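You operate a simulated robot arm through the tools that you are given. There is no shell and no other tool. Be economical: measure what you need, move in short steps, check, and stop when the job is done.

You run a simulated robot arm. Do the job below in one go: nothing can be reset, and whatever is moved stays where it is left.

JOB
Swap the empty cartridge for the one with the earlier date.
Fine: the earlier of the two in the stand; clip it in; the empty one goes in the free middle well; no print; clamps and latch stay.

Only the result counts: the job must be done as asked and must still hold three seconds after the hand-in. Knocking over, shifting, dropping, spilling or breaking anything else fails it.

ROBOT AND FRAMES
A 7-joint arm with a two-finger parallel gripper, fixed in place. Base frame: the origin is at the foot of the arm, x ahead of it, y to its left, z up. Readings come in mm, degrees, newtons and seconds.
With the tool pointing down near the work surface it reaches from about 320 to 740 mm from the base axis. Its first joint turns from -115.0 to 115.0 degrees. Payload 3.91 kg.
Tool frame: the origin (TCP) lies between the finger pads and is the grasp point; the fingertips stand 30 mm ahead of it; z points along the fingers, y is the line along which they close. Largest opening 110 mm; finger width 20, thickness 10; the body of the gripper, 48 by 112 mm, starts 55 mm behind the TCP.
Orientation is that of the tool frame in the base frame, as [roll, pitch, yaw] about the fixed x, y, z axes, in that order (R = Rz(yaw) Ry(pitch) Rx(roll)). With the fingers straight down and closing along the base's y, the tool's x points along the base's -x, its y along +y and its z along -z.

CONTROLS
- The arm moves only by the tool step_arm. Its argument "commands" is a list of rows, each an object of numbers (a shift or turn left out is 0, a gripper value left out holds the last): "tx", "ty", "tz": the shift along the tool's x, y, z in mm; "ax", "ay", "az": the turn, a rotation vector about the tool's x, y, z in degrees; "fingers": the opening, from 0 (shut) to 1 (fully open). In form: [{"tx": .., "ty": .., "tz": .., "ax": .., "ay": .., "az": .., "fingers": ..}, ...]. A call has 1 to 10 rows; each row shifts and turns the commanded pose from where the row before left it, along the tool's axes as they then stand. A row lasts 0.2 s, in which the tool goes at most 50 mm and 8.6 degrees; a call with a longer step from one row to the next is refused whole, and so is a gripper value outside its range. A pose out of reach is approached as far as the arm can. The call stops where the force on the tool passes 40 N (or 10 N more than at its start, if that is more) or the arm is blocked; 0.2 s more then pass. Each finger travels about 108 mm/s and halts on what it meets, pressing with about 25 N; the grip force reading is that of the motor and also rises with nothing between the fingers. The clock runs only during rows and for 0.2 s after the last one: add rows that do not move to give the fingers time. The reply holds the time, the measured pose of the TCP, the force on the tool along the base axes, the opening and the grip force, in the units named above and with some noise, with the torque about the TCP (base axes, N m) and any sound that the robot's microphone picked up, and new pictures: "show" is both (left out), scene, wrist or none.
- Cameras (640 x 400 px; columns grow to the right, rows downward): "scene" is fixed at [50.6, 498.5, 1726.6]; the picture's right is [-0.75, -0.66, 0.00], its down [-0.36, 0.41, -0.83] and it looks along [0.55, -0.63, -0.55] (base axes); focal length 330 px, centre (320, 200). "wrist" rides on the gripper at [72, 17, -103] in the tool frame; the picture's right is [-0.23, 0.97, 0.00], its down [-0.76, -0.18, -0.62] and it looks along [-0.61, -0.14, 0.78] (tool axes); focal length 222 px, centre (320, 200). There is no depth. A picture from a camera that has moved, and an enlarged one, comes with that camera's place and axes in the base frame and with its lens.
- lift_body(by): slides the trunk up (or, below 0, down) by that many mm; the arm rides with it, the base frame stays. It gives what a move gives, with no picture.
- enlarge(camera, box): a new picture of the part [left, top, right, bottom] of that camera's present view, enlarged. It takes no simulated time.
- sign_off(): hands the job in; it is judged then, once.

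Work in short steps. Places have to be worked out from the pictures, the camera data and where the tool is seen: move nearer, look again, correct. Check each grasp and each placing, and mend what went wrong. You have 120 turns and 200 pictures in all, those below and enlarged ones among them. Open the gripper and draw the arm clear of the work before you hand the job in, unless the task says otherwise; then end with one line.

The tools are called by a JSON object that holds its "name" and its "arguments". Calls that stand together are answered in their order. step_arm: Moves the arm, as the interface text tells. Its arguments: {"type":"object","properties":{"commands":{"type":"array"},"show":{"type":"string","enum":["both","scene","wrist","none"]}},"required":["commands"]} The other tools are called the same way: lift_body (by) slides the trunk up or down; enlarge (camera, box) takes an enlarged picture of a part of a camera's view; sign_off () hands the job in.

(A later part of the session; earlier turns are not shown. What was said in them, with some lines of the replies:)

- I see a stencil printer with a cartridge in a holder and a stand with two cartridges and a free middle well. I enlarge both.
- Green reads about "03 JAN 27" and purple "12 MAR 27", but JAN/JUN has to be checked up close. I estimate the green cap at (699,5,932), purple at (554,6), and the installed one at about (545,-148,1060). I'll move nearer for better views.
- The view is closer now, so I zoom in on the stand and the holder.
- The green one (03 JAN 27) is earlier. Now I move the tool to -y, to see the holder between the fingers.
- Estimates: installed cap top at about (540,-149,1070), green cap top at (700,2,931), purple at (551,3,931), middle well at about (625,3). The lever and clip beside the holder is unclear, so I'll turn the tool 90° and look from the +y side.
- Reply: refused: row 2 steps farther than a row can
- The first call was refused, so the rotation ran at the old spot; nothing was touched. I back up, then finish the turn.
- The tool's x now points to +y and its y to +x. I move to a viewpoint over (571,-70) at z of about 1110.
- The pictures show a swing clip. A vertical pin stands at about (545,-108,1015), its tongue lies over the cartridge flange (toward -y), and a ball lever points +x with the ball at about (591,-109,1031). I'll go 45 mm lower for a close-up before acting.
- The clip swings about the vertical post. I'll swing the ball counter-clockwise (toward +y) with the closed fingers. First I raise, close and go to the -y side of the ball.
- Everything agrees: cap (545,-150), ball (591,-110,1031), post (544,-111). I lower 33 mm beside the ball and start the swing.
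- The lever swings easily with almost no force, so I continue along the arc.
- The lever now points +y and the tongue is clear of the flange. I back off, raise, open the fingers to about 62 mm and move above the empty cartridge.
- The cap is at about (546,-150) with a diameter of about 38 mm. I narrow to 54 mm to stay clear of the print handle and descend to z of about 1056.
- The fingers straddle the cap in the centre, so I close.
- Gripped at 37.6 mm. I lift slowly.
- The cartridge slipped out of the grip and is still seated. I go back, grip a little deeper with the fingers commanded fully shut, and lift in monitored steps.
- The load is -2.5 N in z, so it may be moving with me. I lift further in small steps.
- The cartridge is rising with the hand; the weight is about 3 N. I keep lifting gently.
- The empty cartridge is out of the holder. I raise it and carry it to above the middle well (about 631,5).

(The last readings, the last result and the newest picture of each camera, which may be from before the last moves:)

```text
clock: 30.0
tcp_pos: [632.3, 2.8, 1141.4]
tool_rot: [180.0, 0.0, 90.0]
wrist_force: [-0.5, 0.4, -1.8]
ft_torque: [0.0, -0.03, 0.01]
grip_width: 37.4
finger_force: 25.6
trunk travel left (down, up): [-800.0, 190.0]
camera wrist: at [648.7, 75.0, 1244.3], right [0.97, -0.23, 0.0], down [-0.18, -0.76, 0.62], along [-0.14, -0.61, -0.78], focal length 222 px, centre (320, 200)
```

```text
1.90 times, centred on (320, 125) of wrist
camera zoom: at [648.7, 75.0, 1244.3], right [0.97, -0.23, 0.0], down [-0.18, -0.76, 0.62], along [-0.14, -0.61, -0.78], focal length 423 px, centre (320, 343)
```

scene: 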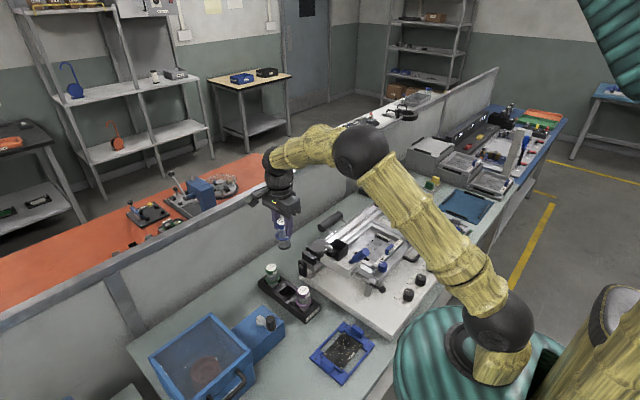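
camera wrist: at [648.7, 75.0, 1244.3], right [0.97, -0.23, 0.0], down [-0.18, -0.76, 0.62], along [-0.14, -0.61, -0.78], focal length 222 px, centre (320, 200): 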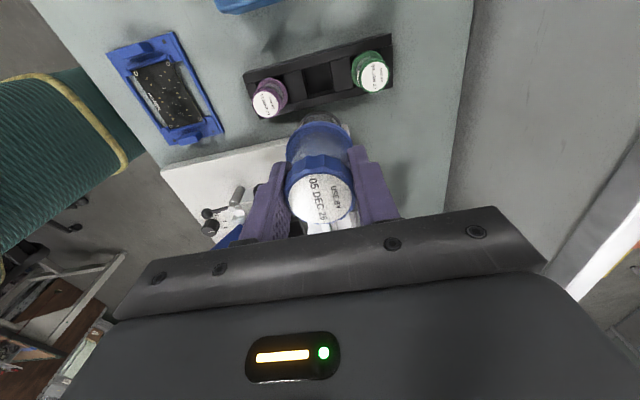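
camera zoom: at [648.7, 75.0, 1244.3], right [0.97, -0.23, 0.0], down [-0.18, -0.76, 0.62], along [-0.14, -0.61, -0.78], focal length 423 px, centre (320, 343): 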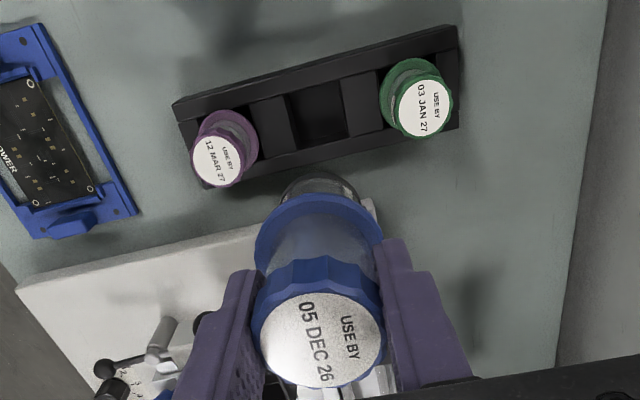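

The stand triangulates to green (705.6,5.6) and purple (557.6,7), so the middle well is at about (631,7). I correct and go down part of the way.

{"name": "step_arm", "arguments": {"commands": [{"tx": 4, "ty": -1}, {"tz": 40}, {"tz": 40}, {"tz": 40}, {"tz": 25}, {}, {}], "show": "both"}}

{"name": "enlarge", "arguments": {"camera": "wrist", "box": [200, 20, 440, 230]}}

{"name": "enlarge", "arguments": {"camera": "scene", "box": [245, 230, 335, 325]}}

```text
clock: 31.6
tcp_pos: [629.9, 8.6, 997.3]
tool_rot: [-180.0, 0.1, 90.0]
wrist_force: [0.9, -0.2, -2.8]
ft_torque: [0.01, 0.01, -0.01]
grip_width: 37.5
finger_force: 24.9
trunk travel left (down, up): [-800.0, 190.0]
camera wrist: at [646.1, 81.2, 1101.3], right [0.97, -0.23, 0.0], down [-0.18, -0.76, 0.62], along [-0.14, -0.61, -0.78], focal length 222 px, centre (320, 200)
```

scene: 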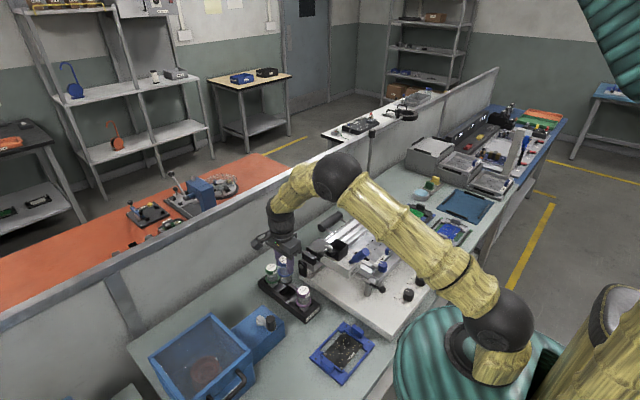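
wrist: 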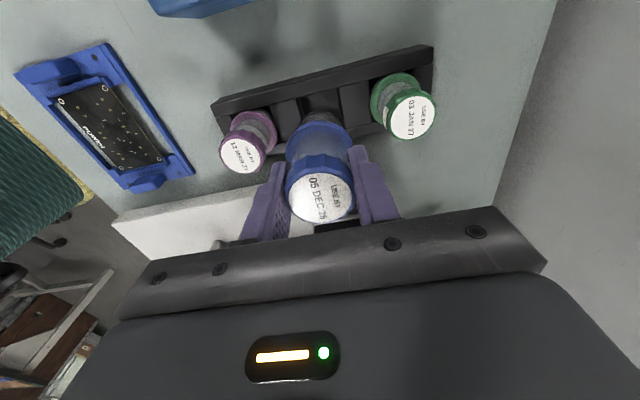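

```text
1.90 times, centred on (320, 125) of wrist
camera zoom: at [646.1, 81.2, 1101.3], right [0.97, -0.23, 0.0], down [-0.18, -0.76, 0.62], along [-0.14, -0.61, -0.78], focal length 423 px, centre (320, 343)
```

zoom: 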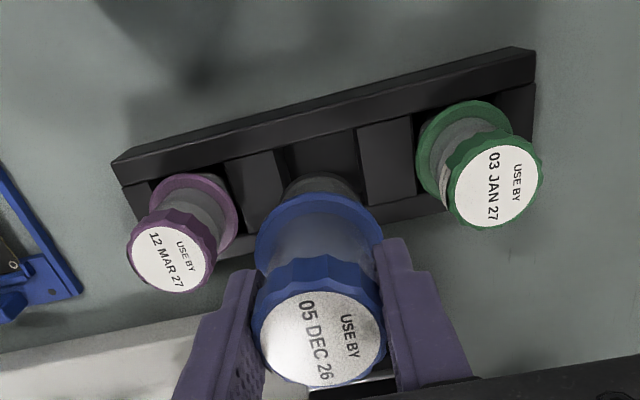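

```text
4.21 times, centred on (290, 278) of scene
camera zoom: at [50.6, 498.5, 1726.6], right [-0.75, -0.66, 0.0], down [-0.36, 0.41, -0.83], along [0.55, -0.63, -0.55], focal length 1388 px, centre (446, -126)
```

zoom: 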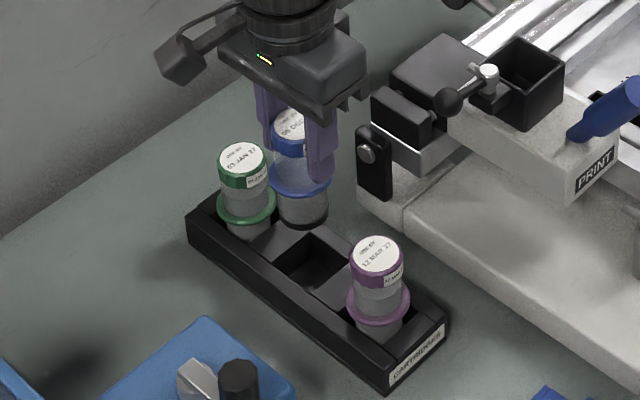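

Well centre is (630,5.5), and the cartridge is lined up to about 1–2 mm. I lower it slowly into the well.

{"name": "step_arm", "arguments": {"commands": [{"tx": -1.3, "tz": 20}, {"tz": 15}, {"tz": 12}, {"tz": 10}, {"tz": 8}, {}, {}], "show": "wrist"}}

{"name": "enlarge", "arguments": {"camera": "wrist", "box": [200, 20, 440, 230]}}

{"name": "enlarge", "arguments": {"camera": "scene", "box": [245, 230, 335, 325]}}

```text
clock: 33.2
tcp_pos: [629.7, 7.5, 931.6]
tool_rot: [180.0, 0.0, 90.0]
wrist_force: [-0.4, 0.0, -3.4]
ft_torque: [0.01, -0.03, 0.0]
grip_width: 37.4
finger_force: 25.1
trunk travel left (down, up): [-800.0, 190.0]
camera wrist: at [645.8, 79.8, 1034.7], right [0.97, -0.23, 0.0], down [-0.18, -0.76, 0.62], along [-0.14, -0.61, -0.78], focal length 222 px, centre (320, 200)
```

wrist: 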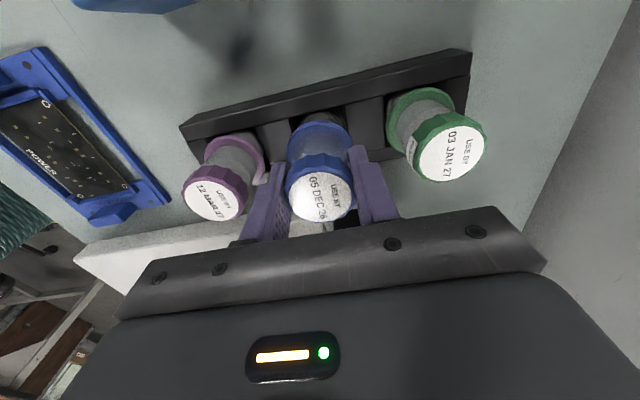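

```text
1.90 times, centred on (320, 125) of wrist
camera zoom: at [645.8, 79.8, 1034.7], right [0.97, -0.23, 0.0], down [-0.18, -0.76, 0.62], along [-0.14, -0.61, -0.78], focal length 423 px, centre (320, 343)
```

zoom: 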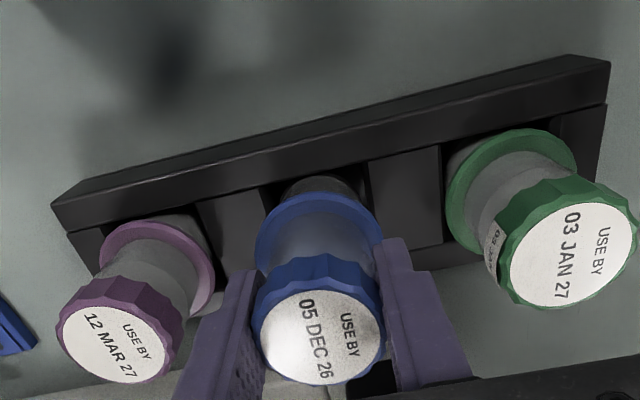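

```text
4.21 times, centred on (290, 278) of scene
camera zoom: at [50.6, 498.5, 1726.6], right [-0.75, -0.66, 0.0], down [-0.36, 0.41, -0.83], along [0.55, -0.63, -0.55], focal length 1388 px, centre (446, -126)
```

zoom: 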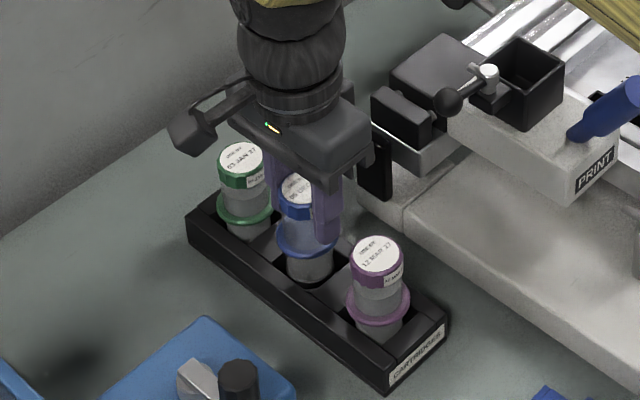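

The cartridge is entering the well with no contact force. I lower the last ~19 mm slowly.

{"name": "step_arm", "arguments": {"commands": [{"tz": 5}, {"tz": 5}, {"tz": 4}, {"tz": 2}, {"tz": 2}, {}, {}], "show": "wrist"}}

{"name": "enlarge", "arguments": {"camera": "scene", "box": [245, 230, 335, 325]}}

```text
clock: 34.8
tcp_pos: [629.6, 7.5, 913.7]
tool_rot: [180.0, 0.0, 90.0]
wrist_force: [0.8, -0.8, -1.7]
ft_torque: [-0.02, 0.03, 0.0]
grip_width: 37.5
finger_force: 24.8
trunk travel left (down, up): [-800.0, 190.0]
camera wrist: at [645.8, 80.6, 1015.9], right [0.97, -0.23, 0.0], down [-0.18, -0.76, 0.62], along [-0.14, -0.61, -0.78], focal length 222 px, centre (320, 200)
```

wrist: 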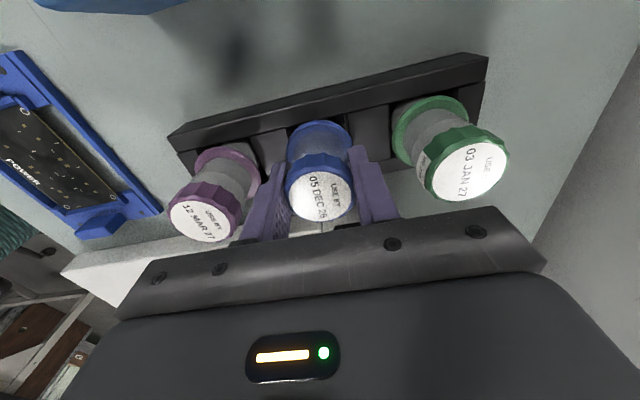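

```text
4.21 times, centred on (290, 278) of scene
camera zoom: at [50.6, 498.5, 1726.6], right [-0.75, -0.66, 0.0], down [-0.36, 0.41, -0.83], along [0.55, -0.63, -0.55], focal length 1388 px, centre (446, -126)
```

zoom: 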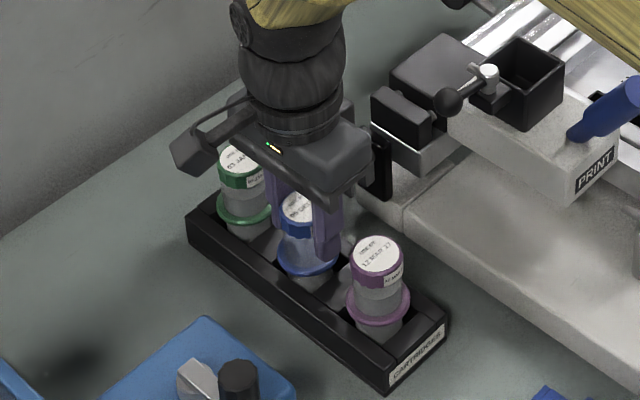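

There is no clear seating force yet, so I creep lower until I feel contact.

{"name": "step_arm", "arguments": {"commands": [{"tz": 1.5}, {"tz": 1.5}, {}], "show": "none"}}

```text
clock: 35.6
tcp_pos: [628.4, 7.6, 911.8]
tool_rot: [179.9, 0.0, 90.0]
wrist_force: [-1.5, 0.2, 13.0]
ft_torque: [0.12, 0.41, -0.02]
grip_width: 37.5
finger_force: 25.6
trunk travel left (down, up): [-800.0, 190.0]
```

Seated: 13 N upward at the expected height. I ease up 1.5 mm, open to about 52 mm and rise.

{"name": "step_arm", "arguments": {"commands": [{"tz": -1}, {}, {"fingers": 0.47}, {}, {"tz": -10}, {"tz": -30}, {"tz": -40}, {"tz": -20}, {}], "show": "both"}}

{"name": "enlarge", "arguments": {"camera": "wrist", "box": [200, 20, 440, 230]}}

{"name": "enlarge", "arguments": {"camera": "scene", "box": [245, 230, 335, 325]}}

```text
clock: 37.6
tcp_pos: [631.0, 7.6, 1011.7]
tool_rot: [180.0, 0.1, 90.0]
wrist_force: [-0.1, 0.1, 0.6]
ft_torque: [0.0, 0.01, -0.03]
grip_width: 51.4
finger_force: 0.1
trunk travel left (down, up): [-800.0, 190.0]
camera wrist: at [646.7, 80.2, 1114.9], right [0.97, -0.23, 0.0], down [-0.18, -0.76, 0.62], along [-0.14, -0.61, -0.78], focal length 222 px, centre (320, 200)
```

scene: 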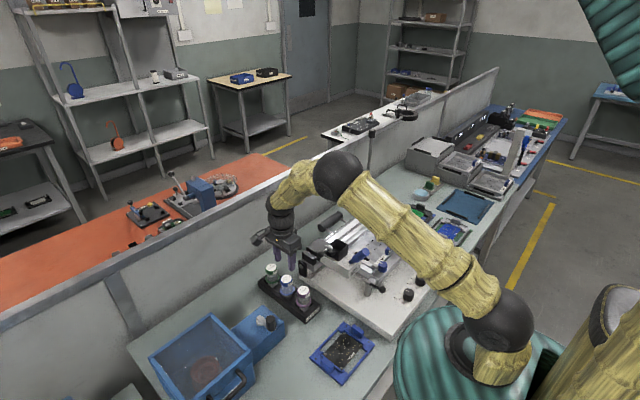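
wrist: 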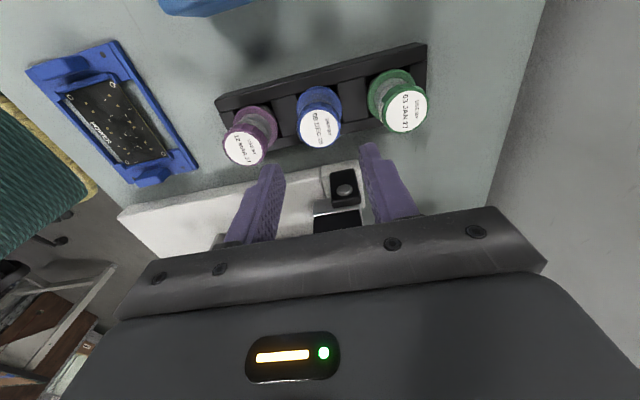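

```text
1.90 times, centred on (320, 125) of wrist
camera zoom: at [646.7, 80.2, 1114.9], right [0.97, -0.23, 0.0], down [-0.18, -0.76, 0.62], along [-0.14, -0.61, -0.78], focal length 423 px, centre (320, 343)
```

zoom: 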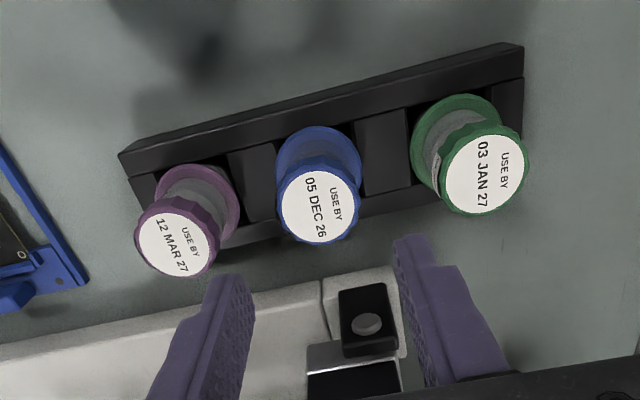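

```text
4.21 times, centred on (290, 278) of scene
camera zoom: at [50.6, 498.5, 1726.6], right [-0.75, -0.66, 0.0], down [-0.36, 0.41, -0.83], along [0.55, -0.63, -0.55], focal length 1388 px, centre (446, -126)
```

zoom: 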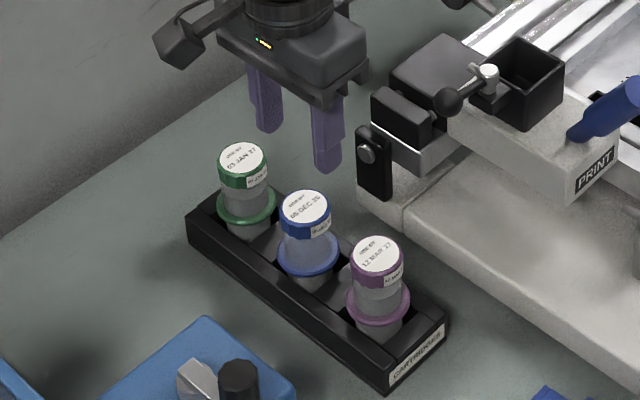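

The empty sits in the middle well. Now green, at about (704.5,5.5): I move above it and look.

{"name": "step_arm", "arguments": {"commands": [{"ty": 37, "tx": -1}, {"ty": 37, "tx": -1}, {"tz": 30}, {}, {}], "show": "wrist"}}

{"name": "enlarge", "arguments": {"camera": "wrist", "box": [200, 20, 440, 230]}}

```text
clock: 38.8
tcp_pos: [705.7, 6.9, 982.3]
tool_rot: [-180.0, 0.0, 90.0]
wrist_force: [-0.4, -0.6, -0.2]
ft_torque: [0.0, -0.01, 0.05]
grip_width: 51.7
finger_force: 0.1
trunk travel left (down, up): [-800.0, 190.0]
camera wrist: at [722.8, 78.3, 1085.1], right [0.97, -0.23, 0.0], down [-0.18, -0.76, 0.62], along [-0.14, -0.61, -0.78], focal length 222 px, centre (320, 200)
```

wrist: 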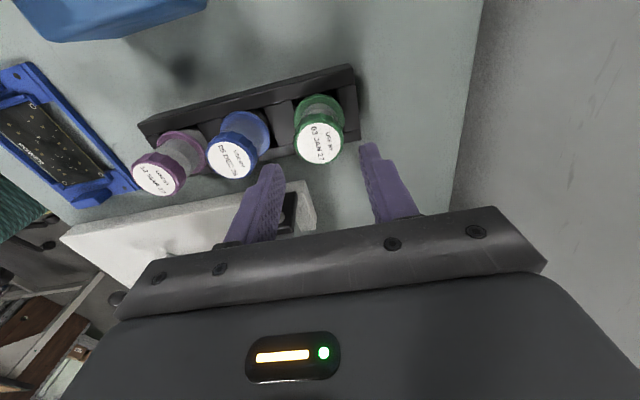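

```text
1.90 times, centred on (320, 125) of wrist
camera zoom: at [722.8, 78.3, 1085.1], right [0.97, -0.23, 0.0], down [-0.18, -0.76, 0.62], along [-0.14, -0.61, -0.78], focal length 423 px, centre (320, 343)
```

zoom: 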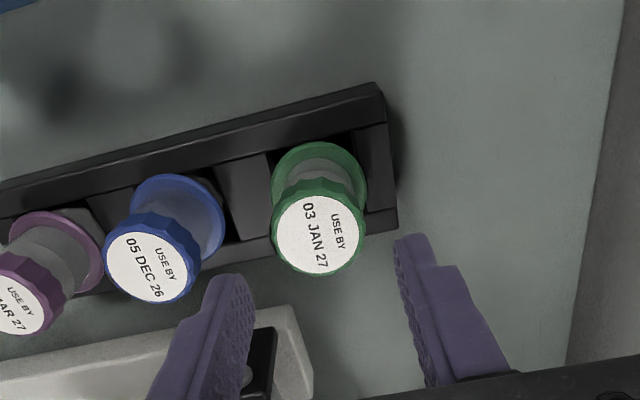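

Aligned (706,7). I descend to about 910 and close.

{"name": "step_arm", "arguments": {"commands": [{"tz": 25}, {"tz": 25}, {"tz": 14}, {"tz": 8}, {}, {"fingers": 0}, {"fingers": 0}, {}, {}], "show": "both"}}

```text
clock: 40.8
tcp_pos: [702.3, 5.6, 911.1]
tool_rot: [179.9, 0.0, 90.0]
wrist_force: [-0.2, -0.1, 1.5]
ft_torque: [0.02, 0.04, 0.0]
grip_width: 37.3
finger_force: 25.0
trunk travel left (down, up): [-800.0, 190.0]
camera wrist: at [720.2, 78.5, 1013.5], right [0.97, -0.23, 0.0], down [-0.18, -0.76, 0.62], along [-0.14, -0.61, -0.78], focal length 222 px, centre (320, 200)
```

scene: 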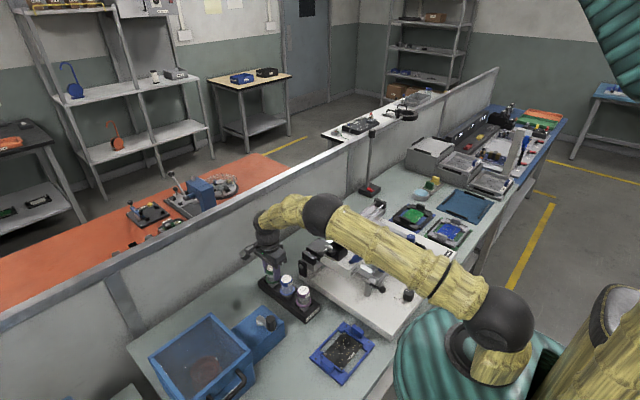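
wrist: 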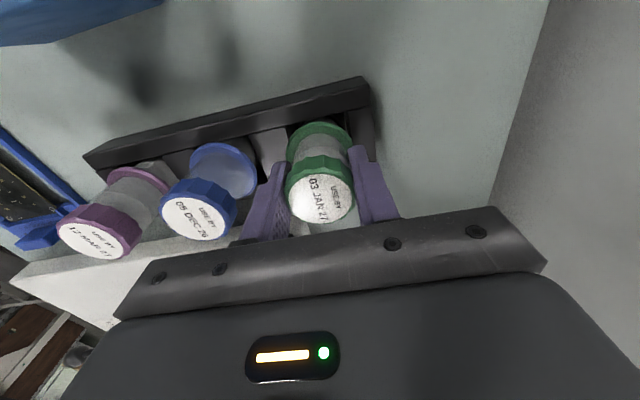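

Gripped at 37.3 mm. I lift gently.

{"name": "step_arm", "arguments": {"commands": [{"tz": -2}, {"tz": -3}, {"tz": -4}, {"tz": -5}, {"tz": -6}, {}], "show": "wrist"}}

```text
clock: 42.2
tcp_pos: [705.5, 5.8, 928.8]
tool_rot: [-180.0, 0.0, 89.9]
wrist_force: [-0.8, 0.0, -2.6]
ft_torque: [0.0, 0.0, -0.03]
grip_width: 37.4
finger_force: 24.9
trunk travel left (down, up): [-800.0, 190.0]
camera wrist: at [721.1, 78.8, 1032.3], right [0.97, -0.23, 0.0], down [-0.18, -0.76, 0.62], along [-0.14, -0.61, -0.78], focal length 222 px, centre (320, 200)
```

wrist: 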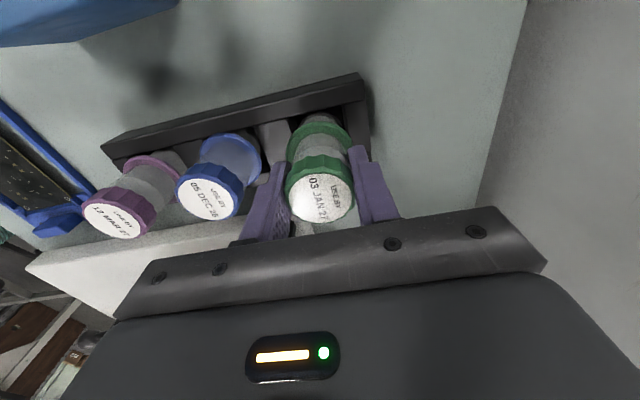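

It is held, so I raise it to z of about 1140.

{"name": "step_arm", "arguments": {"commands": [{"tz": -10}, {"tz": -20}, {"tz": -25}, {"tz": -25}, {"tz": -25}, {"tz": -25}, {"tz": -25}, {"tz": -25}, {"tz": -20}, {"tz": -10}], "show": "wrist"}}

```text
clock: 44.4
tcp_pos: [701.7, 6.0, 1138.9]
tool_rot: [-179.9, 0.0, 89.9]
wrist_force: [-0.5, -0.4, -3.0]
ft_torque: [0.0, 0.03, -0.01]
grip_width: 37.1
finger_force: 25.0
trunk travel left (down, up): [-800.0, 190.0]
camera wrist: at [718.7, 78.5, 1242.0], right [0.97, -0.23, 0.0], down [-0.18, -0.76, 0.62], along [-0.14, -0.61, -0.78], focal length 222 px, centre (320, 200)
```

wrist: 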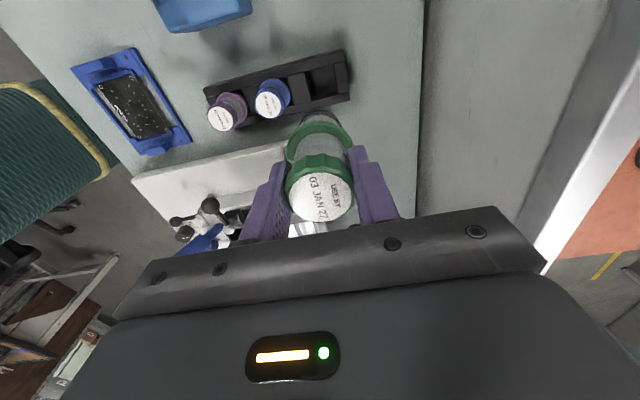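

Now I carry it to above the holder at (545.5,-151), moving y first and then x.

{"name": "step_arm", "arguments": {"commands": [{"tx": -20}, {"tx": -32}, {"tx": -32}, {"tx": -32, "ty": -20}, {"tx": -32, "ty": -30}, {"tx": -9, "ty": -35}, {"ty": -35}, {"ty": -25}, {"ty": -13}, {}], "show": "both"}}

{"name": "enlarge", "arguments": {"camera": "wrist", "box": [220, 60, 420, 240]}}

{"name": "enlarge", "arguments": {"camera": "scene", "box": [300, 180, 380, 270]}}

```text
clock: 46.6
tcp_pos: [545.1, -153.9, 1139.0]
tool_rot: [180.0, 0.0, 90.0]
wrist_force: [0.4, -0.3, -3.2]
ft_torque: [0.02, 0.04, -0.02]
grip_width: 37.4
finger_force: 24.8
trunk travel left (down, up): [-800.0, 190.0]
camera wrist: at [561.6, -81.2, 1241.5], right [0.97, -0.23, 0.0], down [-0.18, -0.76, 0.62], along [-0.14, -0.61, -0.78], focal length 222 px, centre (320, 200)
```

scene: 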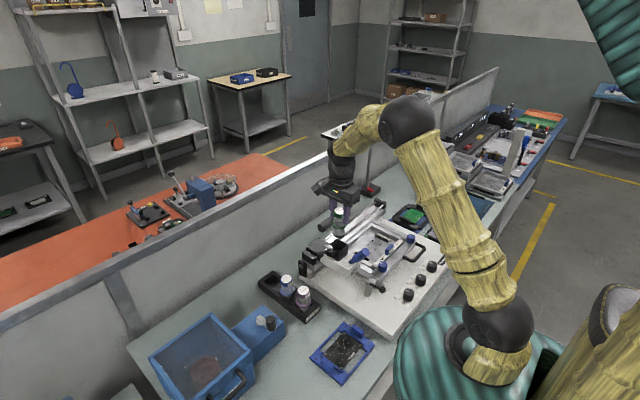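
wrist: 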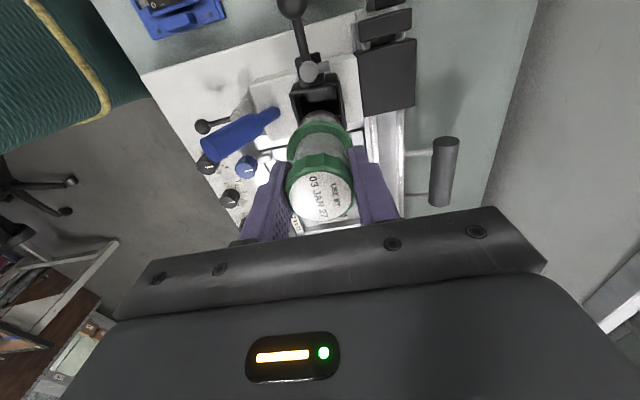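

```text
2.22 times, centred on (320, 150) of wrist
camera zoom: at [561.6, -81.2, 1241.5], right [0.97, -0.23, 0.0], down [-0.18, -0.76, 0.62], along [-0.14, -0.61, -0.78], focal length 494 px, centre (320, 311)
```

zoom: 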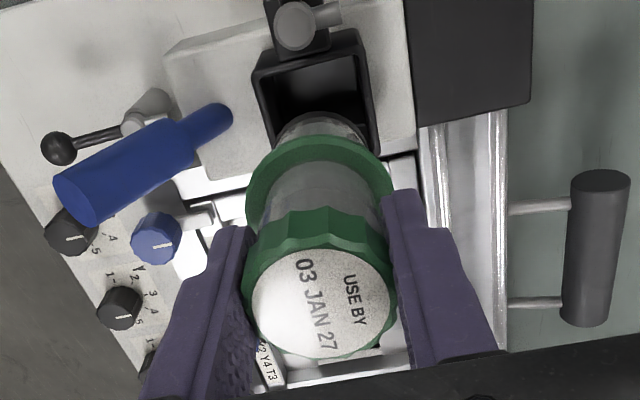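

```text
4.44 times, centred on (340, 225) of scene
camera zoom: at [50.6, 498.5, 1726.6], right [-0.75, -0.66, 0.0], down [-0.36, 0.41, -0.83], along [0.55, -0.63, -0.55], focal length 1465 px, centre (231, 89)
```

zoom: 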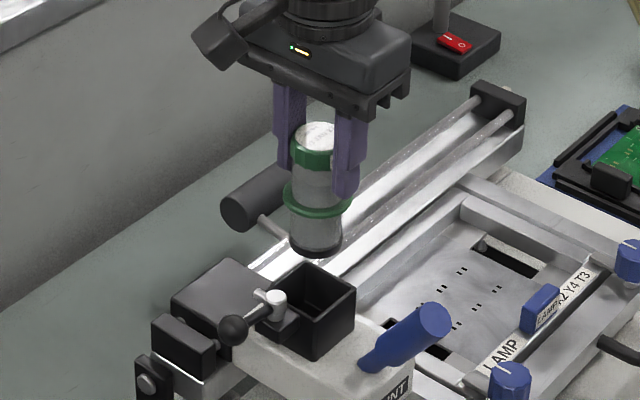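

The cartridge is above the well; I estimate the well centre at (546,-149.5). I descend until the bottom is just above the rim and check the alignment.

{"name": "step_arm", "arguments": {"commands": [{"tz": 15}, {"tz": 15}, {"tz": 11}, {}, {}], "show": "wrist"}}

{"name": "enlarge", "arguments": {"camera": "wrist", "box": [240, 60, 400, 220]}}

{"name": "enlarge", "arguments": {"camera": "scene", "box": [310, 200, 370, 270]}}

```text
clock: 47.8
tcp_pos: [545.1, -151.7, 1097.9]
tool_rot: [-180.0, 0.1, 89.9]
wrist_force: [-0.2, -0.2, -2.4]
ft_torque: [0.03, -0.01, 0.0]
grip_width: 37.5
finger_force: 25.5
trunk travel left (down, up): [-800.0, 190.0]
camera wrist: at [561.5, -78.6, 1200.3], right [0.97, -0.23, 0.0], down [-0.18, -0.76, 0.62], along [-0.14, -0.61, -0.78], focal length 222 px, centre (320, 200)
```

wrist: 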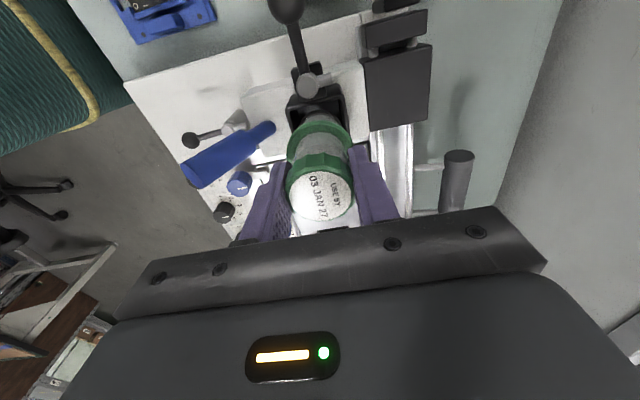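

```text
2.50 times, centred on (320, 140) of wrist
camera zoom: at [561.5, -78.6, 1200.3], right [0.97, -0.23, 0.0], down [-0.18, -0.76, 0.62], along [-0.14, -0.61, -0.78], focal length 555 px, centre (320, 350)
```

zoom: 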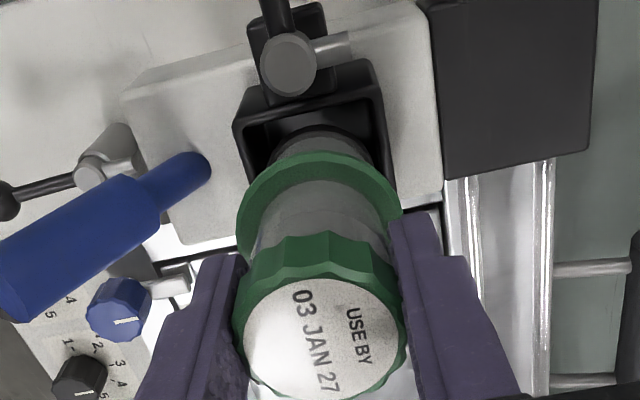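

```text
5.71 times, centred on (340, 235) of scene
camera zoom: at [50.6, 498.5, 1726.6], right [-0.75, -0.66, 0.0], down [-0.36, 0.41, -0.83], along [0.55, -0.63, -0.55], focal length 1883 px, centre (206, 0)
```

zoom: 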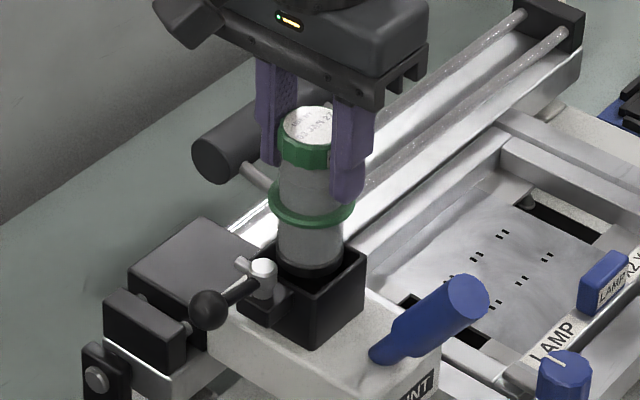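

The bottom is at the rim and inside the opening. I lower slowly while watching the force.

{"name": "step_arm", "arguments": {"commands": [{"tz": 4, "ty": -0.5}, {"tz": 4}, {"tz": 4}, {"tz": 4}, {"tz": 4}, {}], "show": "none"}}

{"name": "step_arm", "arguments": {"commands": [{"tz": 4}, {"tz": 4}, {"tz": 4}, {"tz": 4}, {}], "show": "wrist"}}

{"name": "enlarge", "arguments": {"camera": "wrist", "box": [240, 60, 400, 220]}}

```text
clock: 49.2
tcp_pos: [544.9, -153.2, 1076.6]
tool_rot: [179.9, 0.0, 90.0]
wrist_force: [0.8, 0.7, -2.8]
ft_torque: [0.04, -0.03, 0.02]
grip_width: 37.4
finger_force: 24.9
trunk travel left (down, up): [-800.0, 190.0]
```

```text
clock: 50.4
tcp_pos: [546.1, -152.2, 1062.6]
tool_rot: [-180.0, 0.0, 89.9]
wrist_force: [-0.6, -1.3, -1.9]
ft_torque: [-0.01, -0.01, -0.01]
grip_width: 37.2
finger_force: 25.1
trunk travel left (down, up): [-800.0, 190.0]
camera wrist: at [561.5, -79.5, 1165.0], right [0.97, -0.23, 0.0], down [-0.18, -0.76, 0.62], along [-0.14, -0.61, -0.78], focal length 222 px, centre (320, 200)
```

wrist: 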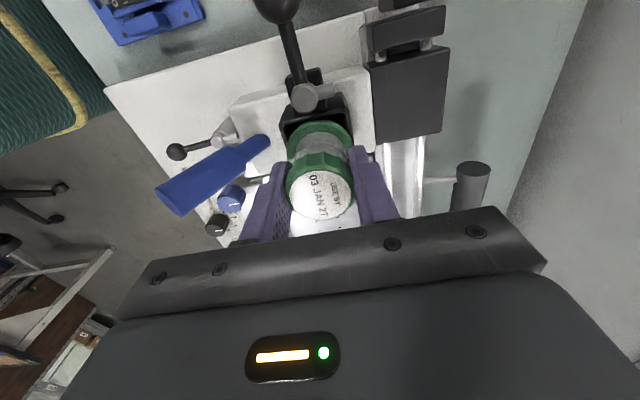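

```text
2.50 times, centred on (320, 140) of wrist
camera zoom: at [561.5, -79.5, 1165.0], right [0.97, -0.23, 0.0], down [-0.18, -0.76, 0.62], along [-0.14, -0.61, -0.78], focal length 555 px, centre (320, 350)
```

zoom: 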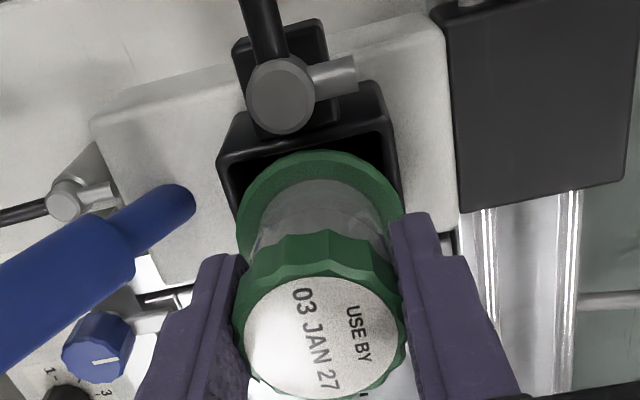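

No contact so far, and the picture matches the empty's pose at this height. I lower to the seat.

{"name": "step_arm", "arguments": {"commands": [{"tz": 3}, {"tz": 3}, {"tz": 2}, {"tz": 1.5}, {}], "show": "none"}}

```text
clock: 51.6
tcp_pos: [543.0, -150.7, 1053.4]
tool_rot: [180.0, 0.1, 89.9]
wrist_force: [2.9, 0.8, 17.8]
ft_torque: [0.09, -0.33, 0.02]
grip_width: 37.5
finger_force: 25.7
trunk travel left (down, up): [-800.0, 190.0]
```

17.8 N of contact near the expected height. I check whether it is seated.

{"name": "enlarge", "arguments": {"camera": "wrist", "box": [240, 60, 400, 220]}}

{"name": "enlarge", "arguments": {"camera": "scene", "box": [310, 200, 370, 270]}}

```text
2.50 times, centred on (320, 140) of wrist
camera zoom: at [560.2, -78.2, 1156.7], right [0.97, -0.23, 0.0], down [-0.18, -0.76, 0.62], along [-0.14, -0.61, -0.78], focal length 555 px, centre (320, 350)
```

zoom: 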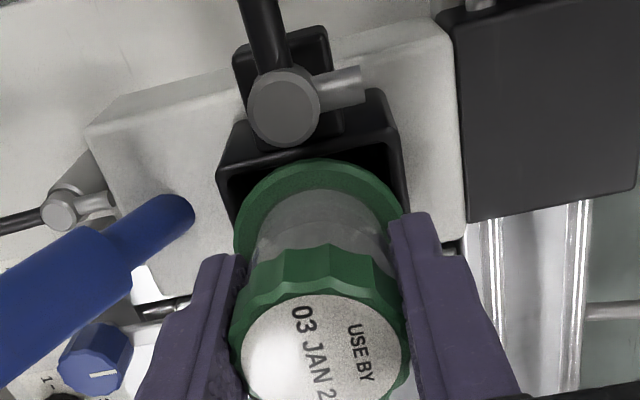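

```text
5.71 times, centred on (340, 235) of scene
camera zoom: at [50.6, 498.5, 1726.6], right [-0.75, -0.66, 0.0], down [-0.36, 0.41, -0.83], along [0.55, -0.63, -0.55], focal length 1883 px, centre (206, 0)
```

zoom: 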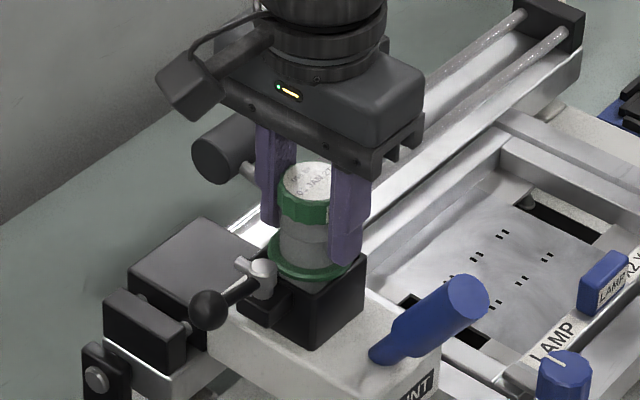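

The flange and cap sit at the same scene pixels as the empty did, so it is seated. I ease off, release and rise.

{"name": "step_arm", "arguments": {"commands": [{"tz": -1}, {}, {"fingers": 0.47}, {}, {}, {"tz": -10}, {"tz": -30}, {"tz": -30}, {}], "show": "wrist"}}

{"name": "enlarge", "arguments": {"camera": "wrist", "box": [240, 60, 400, 220]}}

{"name": "enlarge", "arguments": {"camera": "scene", "box": [300, 190, 380, 270]}}

```text
clock: 53.6
tcp_pos: [543.6, -153.8, 1123.9]
tool_rot: [179.9, 0.1, 90.0]
wrist_force: [0.6, 0.9, -0.3]
ft_torque: [0.03, -0.02, -0.03]
grip_width: 51.9
finger_force: 0.1
trunk travel left (down, up): [-800.0, 190.0]
camera wrist: at [560.2, -81.2, 1227.3], right [0.97, -0.23, 0.0], down [-0.18, -0.76, 0.62], along [-0.14, -0.61, -0.78], focal length 222 px, centre (320, 200)
```

wrist: 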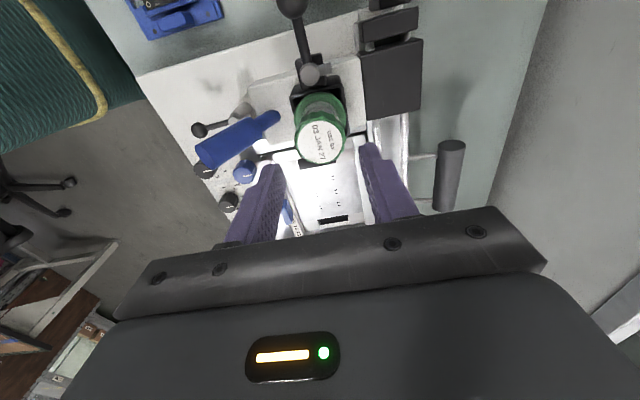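

```text
2.50 times, centred on (320, 140) of wrist
camera zoom: at [560.2, -81.2, 1227.3], right [0.97, -0.23, 0.0], down [-0.18, -0.76, 0.62], along [-0.14, -0.61, -0.78], focal length 555 px, centre (320, 350)
```

zoom: 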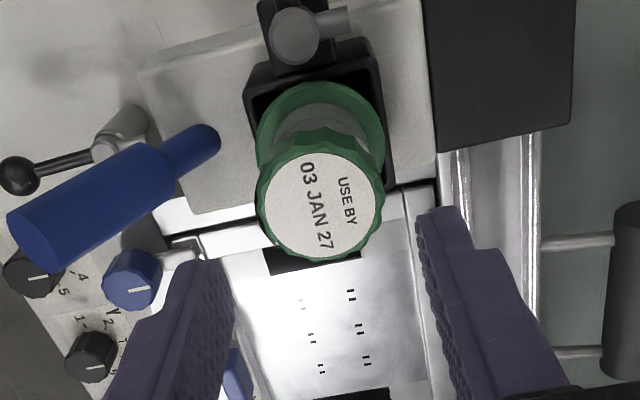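

```text
5.00 times, centred on (340, 230) of scene
camera zoom: at [50.6, 498.5, 1726.6], right [-0.75, -0.66, 0.0], down [-0.36, 0.41, -0.83], along [0.55, -0.63, -0.55], focal length 1648 px, centre (220, 50)
```

zoom: 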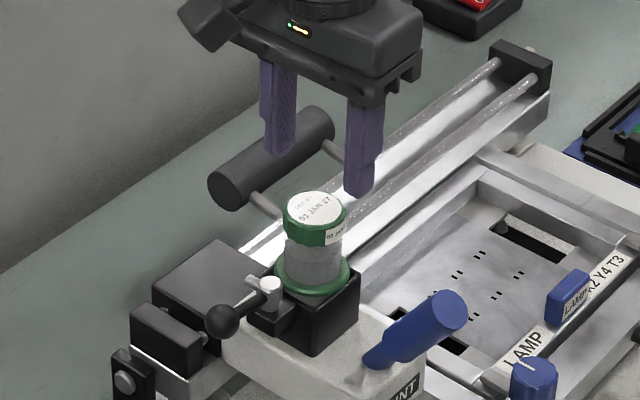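

The green cartridge is seated just as the empty was. Now I swing the clip lever back: fingers closed, going to the -x side of the ball at about (518,-57).

{"name": "step_arm", "arguments": {"commands": [{"fingers": 0, "ty": -13}, {"tx": 35, "ty": -14}, {"tx": 35}, {"tx": 25}, {}, {"tz": 20}, {}], "show": "both"}}

{"name": "enlarge", "arguments": {"camera": "wrist", "box": [230, 60, 430, 240]}}

```text
clock: 55.2
tcp_pos: [518.1, -56.5, 1102.8]
tool_rot: [180.0, -0.1, 90.0]
wrist_force: [-0.7, 0.0, -0.1]
ft_torque: [-0.02, 0.0, -0.03]
grip_width: 0.1
finger_force: 24.6
trunk travel left (down, up): [-800.0, 190.0]
camera wrist: at [534.5, 15.9, 1207.0], right [0.97, -0.23, 0.0], down [-0.18, -0.76, 0.62], along [-0.14, -0.61, -0.78], focal length 222 px, centre (320, 200)
```

scene: 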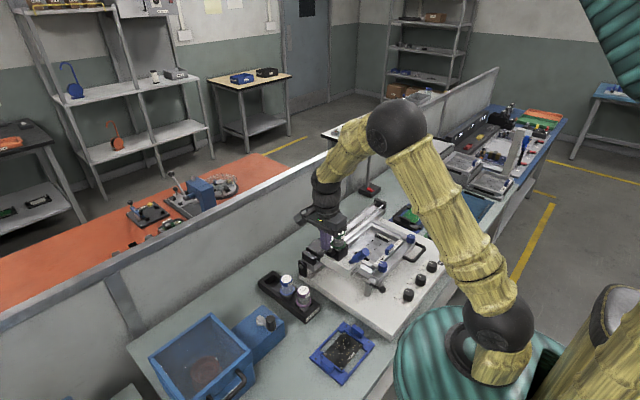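
wrist: 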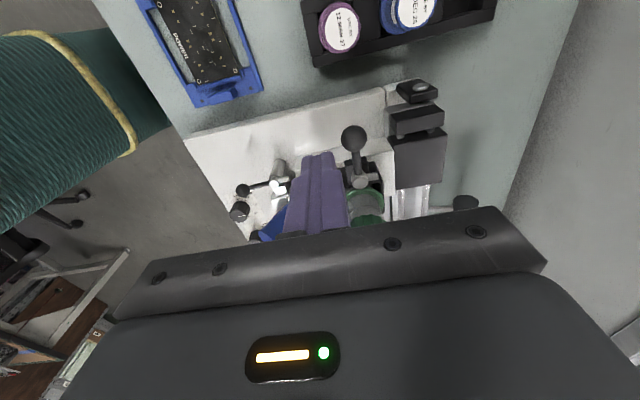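

```text
2.22 times, centred on (330, 150) of wrist
camera zoom: at [534.5, 15.9, 1207.0], right [0.97, -0.23, 0.0], down [-0.18, -0.76, 0.62], along [-0.14, -0.61, -0.78], focal length 494 px, centre (298, 311)
```

zoom: 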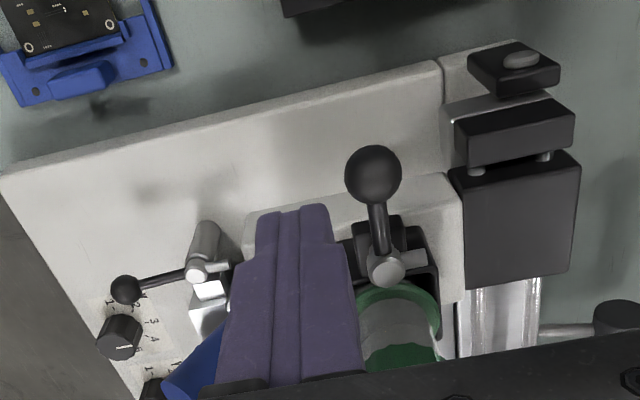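

The ball is at (545,-64.5). I lower to 1054 and swing it back clockwise along the arc.

{"name": "step_arm", "arguments": {"commands": [{"tz": 25}, {"tz": 24}, {}, {"ty": 7, "tx": -4}, {"ty": 11, "tx": -1}, {"ty": 7, "tx": 0.5}, {"ty": 6, "tx": 0}, {"ty": 6, "tx": -1.5}, {"ty": 6, "tx": -2.5}, {}], "show": "wrist"}}

```text
clock: 57.4
tcp_pos: [560.1, -65.5, 1056.2]
tool_rot: [-180.0, 0.0, 89.9]
wrist_force: [-0.4, 0.4, 0.4]
ft_torque: [0.0, 0.0, 0.0]
grip_width: 0.1
finger_force: 24.8
trunk travel left (down, up): [-800.0, 190.0]
camera wrist: at [577.4, 7.6, 1158.5], right [0.97, -0.23, 0.0], down [-0.18, -0.76, 0.62], along [-0.14, -0.61, -0.78], focal length 222 px, centre (320, 200)
```

wrist: 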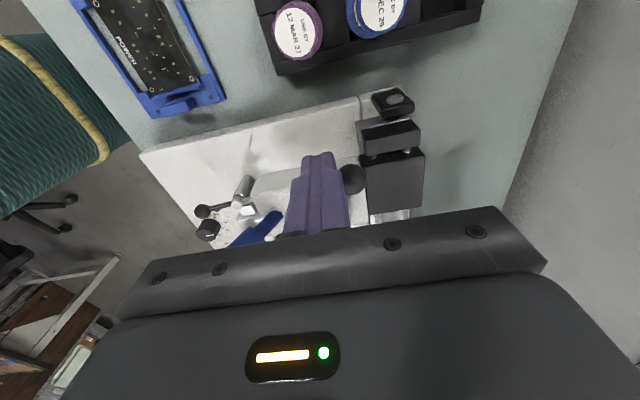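

The ball follows. I continue the arc toward the closed position.

{"name": "step_arm", "arguments": {"commands": [{"ty": 6, "tx": -2}, {"ty": 6, "tx": -2.5}, {"ty": 5, "tx": -4}, {"ty": 4, "tx": -4}, {"ty": 4, "tx": -4}, {"ty": 2.5, "tx": -3}, {"ty": 1, "tx": -2}, {}], "show": "both"}}

{"name": "enlarge", "arguments": {"camera": "scene", "box": [300, 190, 380, 270]}}

{"name": "enlarge", "arguments": {"camera": "wrist", "box": [230, 60, 430, 240]}}

```text
clock: 59.2
tcp_pos: [589.0, -85.2, 1055.4]
tool_rot: [180.0, 0.0, 90.0]
wrist_force: [-0.8, 0.3, -1.1]
ft_torque: [0.0, -0.01, 0.03]
grip_width: 0.1
finger_force: 25.4
trunk travel left (down, up): [-800.0, 190.0]
camera wrist: at [605.9, -13.4, 1158.4], right [0.97, -0.23, 0.0], down [-0.18, -0.76, 0.62], along [-0.14, -0.61, -0.78], focal length 222 px, centre (320, 200)
```

scene: 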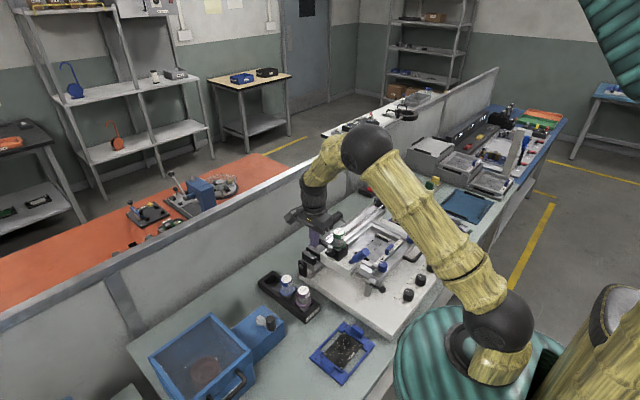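
wrist: 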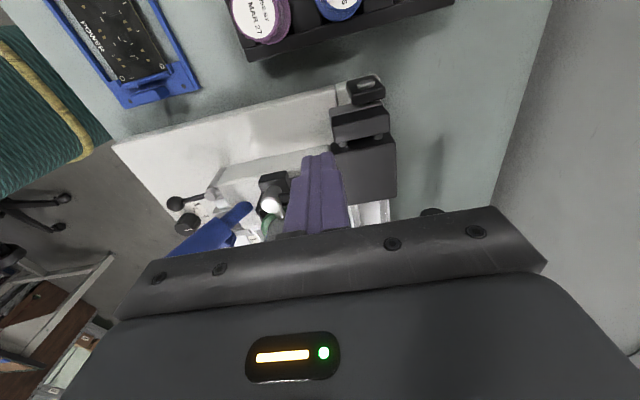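

```text
5.00 times, centred on (340, 230) of scene
camera zoom: at [50.6, 498.5, 1726.6], right [-0.75, -0.66, 0.0], down [-0.36, 0.41, -0.83], along [0.55, -0.63, -0.55], focal length 1648 px, centre (220, 50)
```

zoom: 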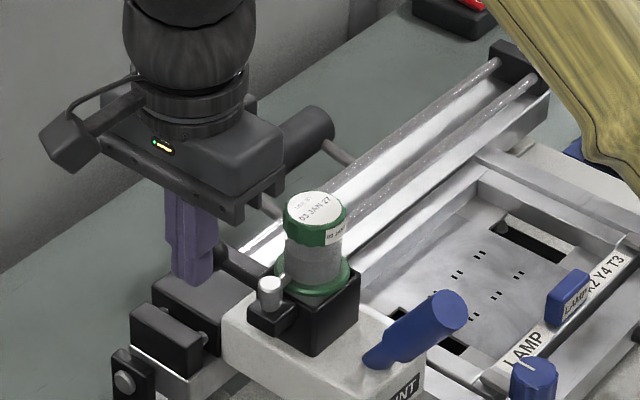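

```text
2.22 times, centred on (330, 150) of wrist
camera zoom: at [605.9, -13.4, 1158.4], right [0.97, -0.23, 0.0], down [-0.18, -0.76, 0.62], along [-0.14, -0.61, -0.78], focal length 494 px, centre (298, 311)
```

zoom: 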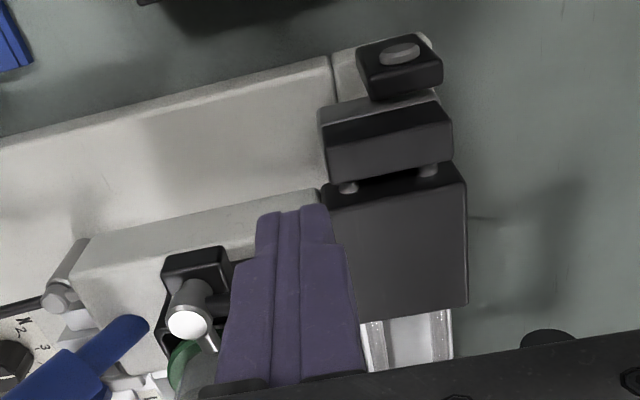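

It is nearly closed. I push the last few millimetres toward -y and watch the force.

{"name": "step_arm", "arguments": {"commands": [{"ty": 1, "tx": -1.5}, {"tx": -1.5}, {"tx": -1}, {}], "show": "none"}}

```text
clock: 60.2
tcp_pos: [589.8, -89.6, 1053.3]
tool_rot: [-180.0, 0.1, 89.9]
wrist_force: [-1.0, 0.8, -1.0]
ft_torque: [0.02, 0.01, -0.01]
grip_width: 0.0
finger_force: 25.1
trunk travel left (down, up): [-800.0, 190.0]
```

Still a light force. I back off, rise and go to the earlier inspection pose to compare the lever with its original position.

{"name": "step_arm", "arguments": {"commands": [{"tx": 6}, {"tz": -30}, {"tz": -25}, {"tx": -30}, {"tx": -28}, {"tz": 20}, {}, {}], "show": "wrist"}}

{"name": "enlarge", "arguments": {"camera": "wrist", "box": [230, 60, 430, 240]}}

{"name": "enlarge", "arguments": {"camera": "scene", "box": [300, 210, 370, 270]}}

```text
clock: 62.0
tcp_pos: [588.9, -140.7, 1089.0]
tool_rot: [-180.0, 0.0, 90.0]
wrist_force: [-0.1, -0.7, 0.0]
ft_torque: [-0.02, -0.01, 0.02]
grip_width: 0.0
finger_force: 25.4
trunk travel left (down, up): [-800.0, 190.0]
camera wrist: at [606.9, -68.3, 1191.6], right [0.97, -0.23, 0.0], down [-0.18, -0.76, 0.62], along [-0.14, -0.61, -0.78], focal length 222 px, centre (320, 200)
```

wrist: 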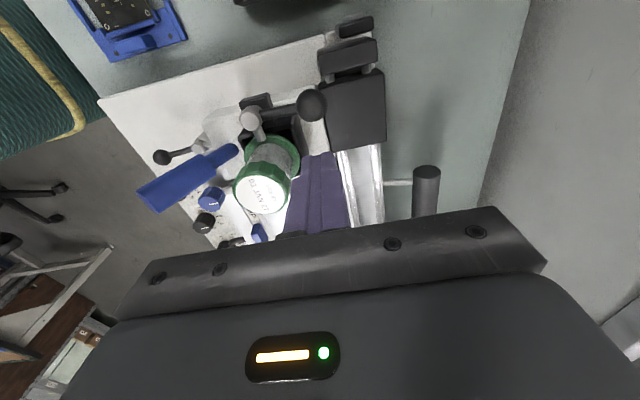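

```text
2.22 times, centred on (330, 150) of wrist
camera zoom: at [606.9, -68.3, 1191.6], right [0.97, -0.23, 0.0], down [-0.18, -0.76, 0.62], along [-0.14, -0.61, -0.78], focal length 494 px, centre (298, 311)
```

zoom: 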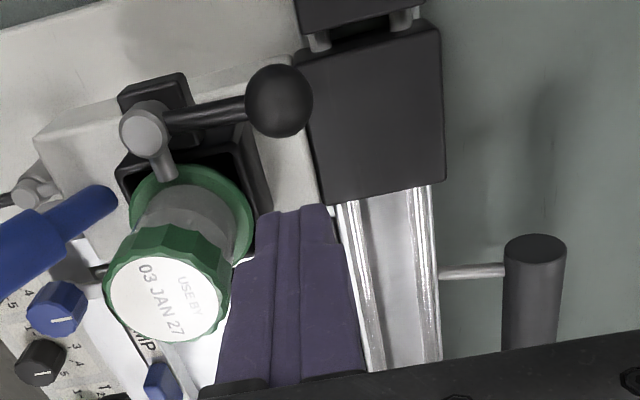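

```text
6.67 times, centred on (335, 240) of scene
camera zoom: at [50.6, 498.5, 1726.6], right [-0.75, -0.66, 0.0], down [-0.36, 0.41, -0.83], along [0.55, -0.63, -0.55], focal length 2197 px, centre (220, -67)
```

zoom: 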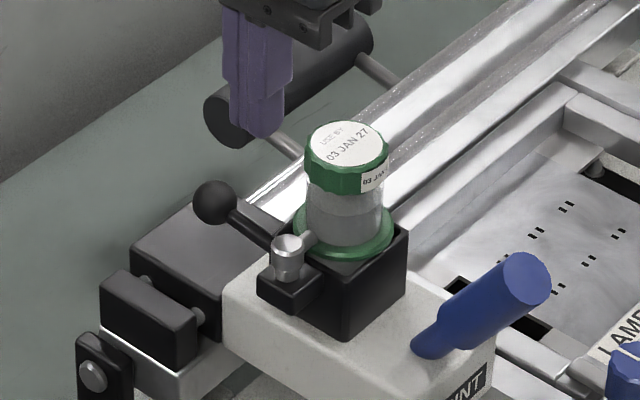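

The lever and tongue are back exactly as at the start (ball-to-post offset is identical), with the tongue over the green flange. I rise, open the gripper and draw clear, then do a last check.

{"name": "step_arm", "arguments": {"commands": [{"tz": -40}, {"tz": -40}, {"tz": -40, "fingers": 1}, {"tz": -40}, {"ty": -40}, {"ty": -40}, {"ty": -40}, {}, {}], "show": "both"}}

{"name": "enlarge", "arguments": {"camera": "scene", "box": [240, 180, 480, 330]}}

```text
clock: 64.0
tcp_pos: [472.5, -141.1, 1249.6]
tool_rot: [180.0, 0.0, 90.0]
wrist_force: [-0.2, 0.2, 0.4]
ft_torque: [0.02, 0.0, 0.02]
grip_width: 110.0
finger_force: 0.1
trunk travel left (down, up): [-800.0, 190.0]
camera wrist: at [489.1, -68.7, 1352.4], right [0.97, -0.23, 0.0], down [-0.18, -0.76, 0.62], along [-0.14, -0.61, -0.78], focal length 222 px, centre (320, 200)
```

scene: 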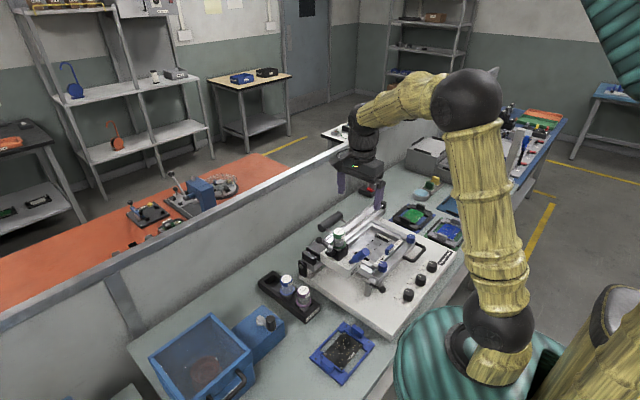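
wrist: 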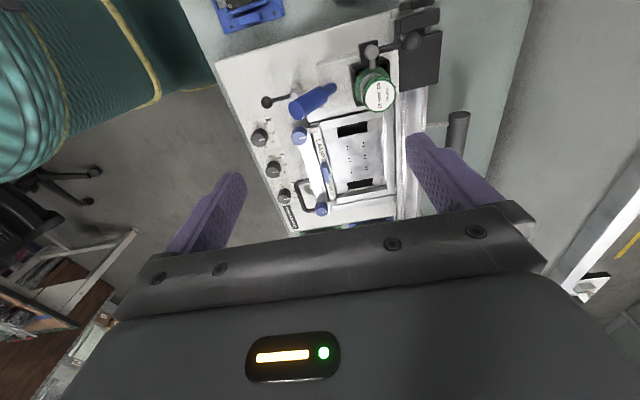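

```text
2.67 times, centred on (360, 255) of scene
camera zoom: at [50.6, 498.5, 1726.6], right [-0.75, -0.66, 0.0], down [-0.36, 0.41, -0.83], along [0.55, -0.63, -0.55], focal length 879 px, centre (213, 53)
```

zoom: 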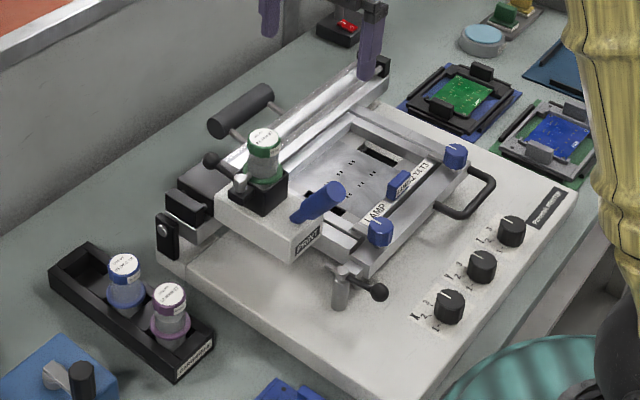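

The green cartridge is clipped in, the empty is in the middle well, everything else is in place, and the arm is clear with the gripper open. I hand in.

{"name": "sign_off", "arguments": {}}

```text
The job is handed in.
```

The cartridge dated 03 JAN 27, the earlier of the two, is clipped into the holder; the empty one is in the middle well, no print was run, and the clamps and latch were not touched.
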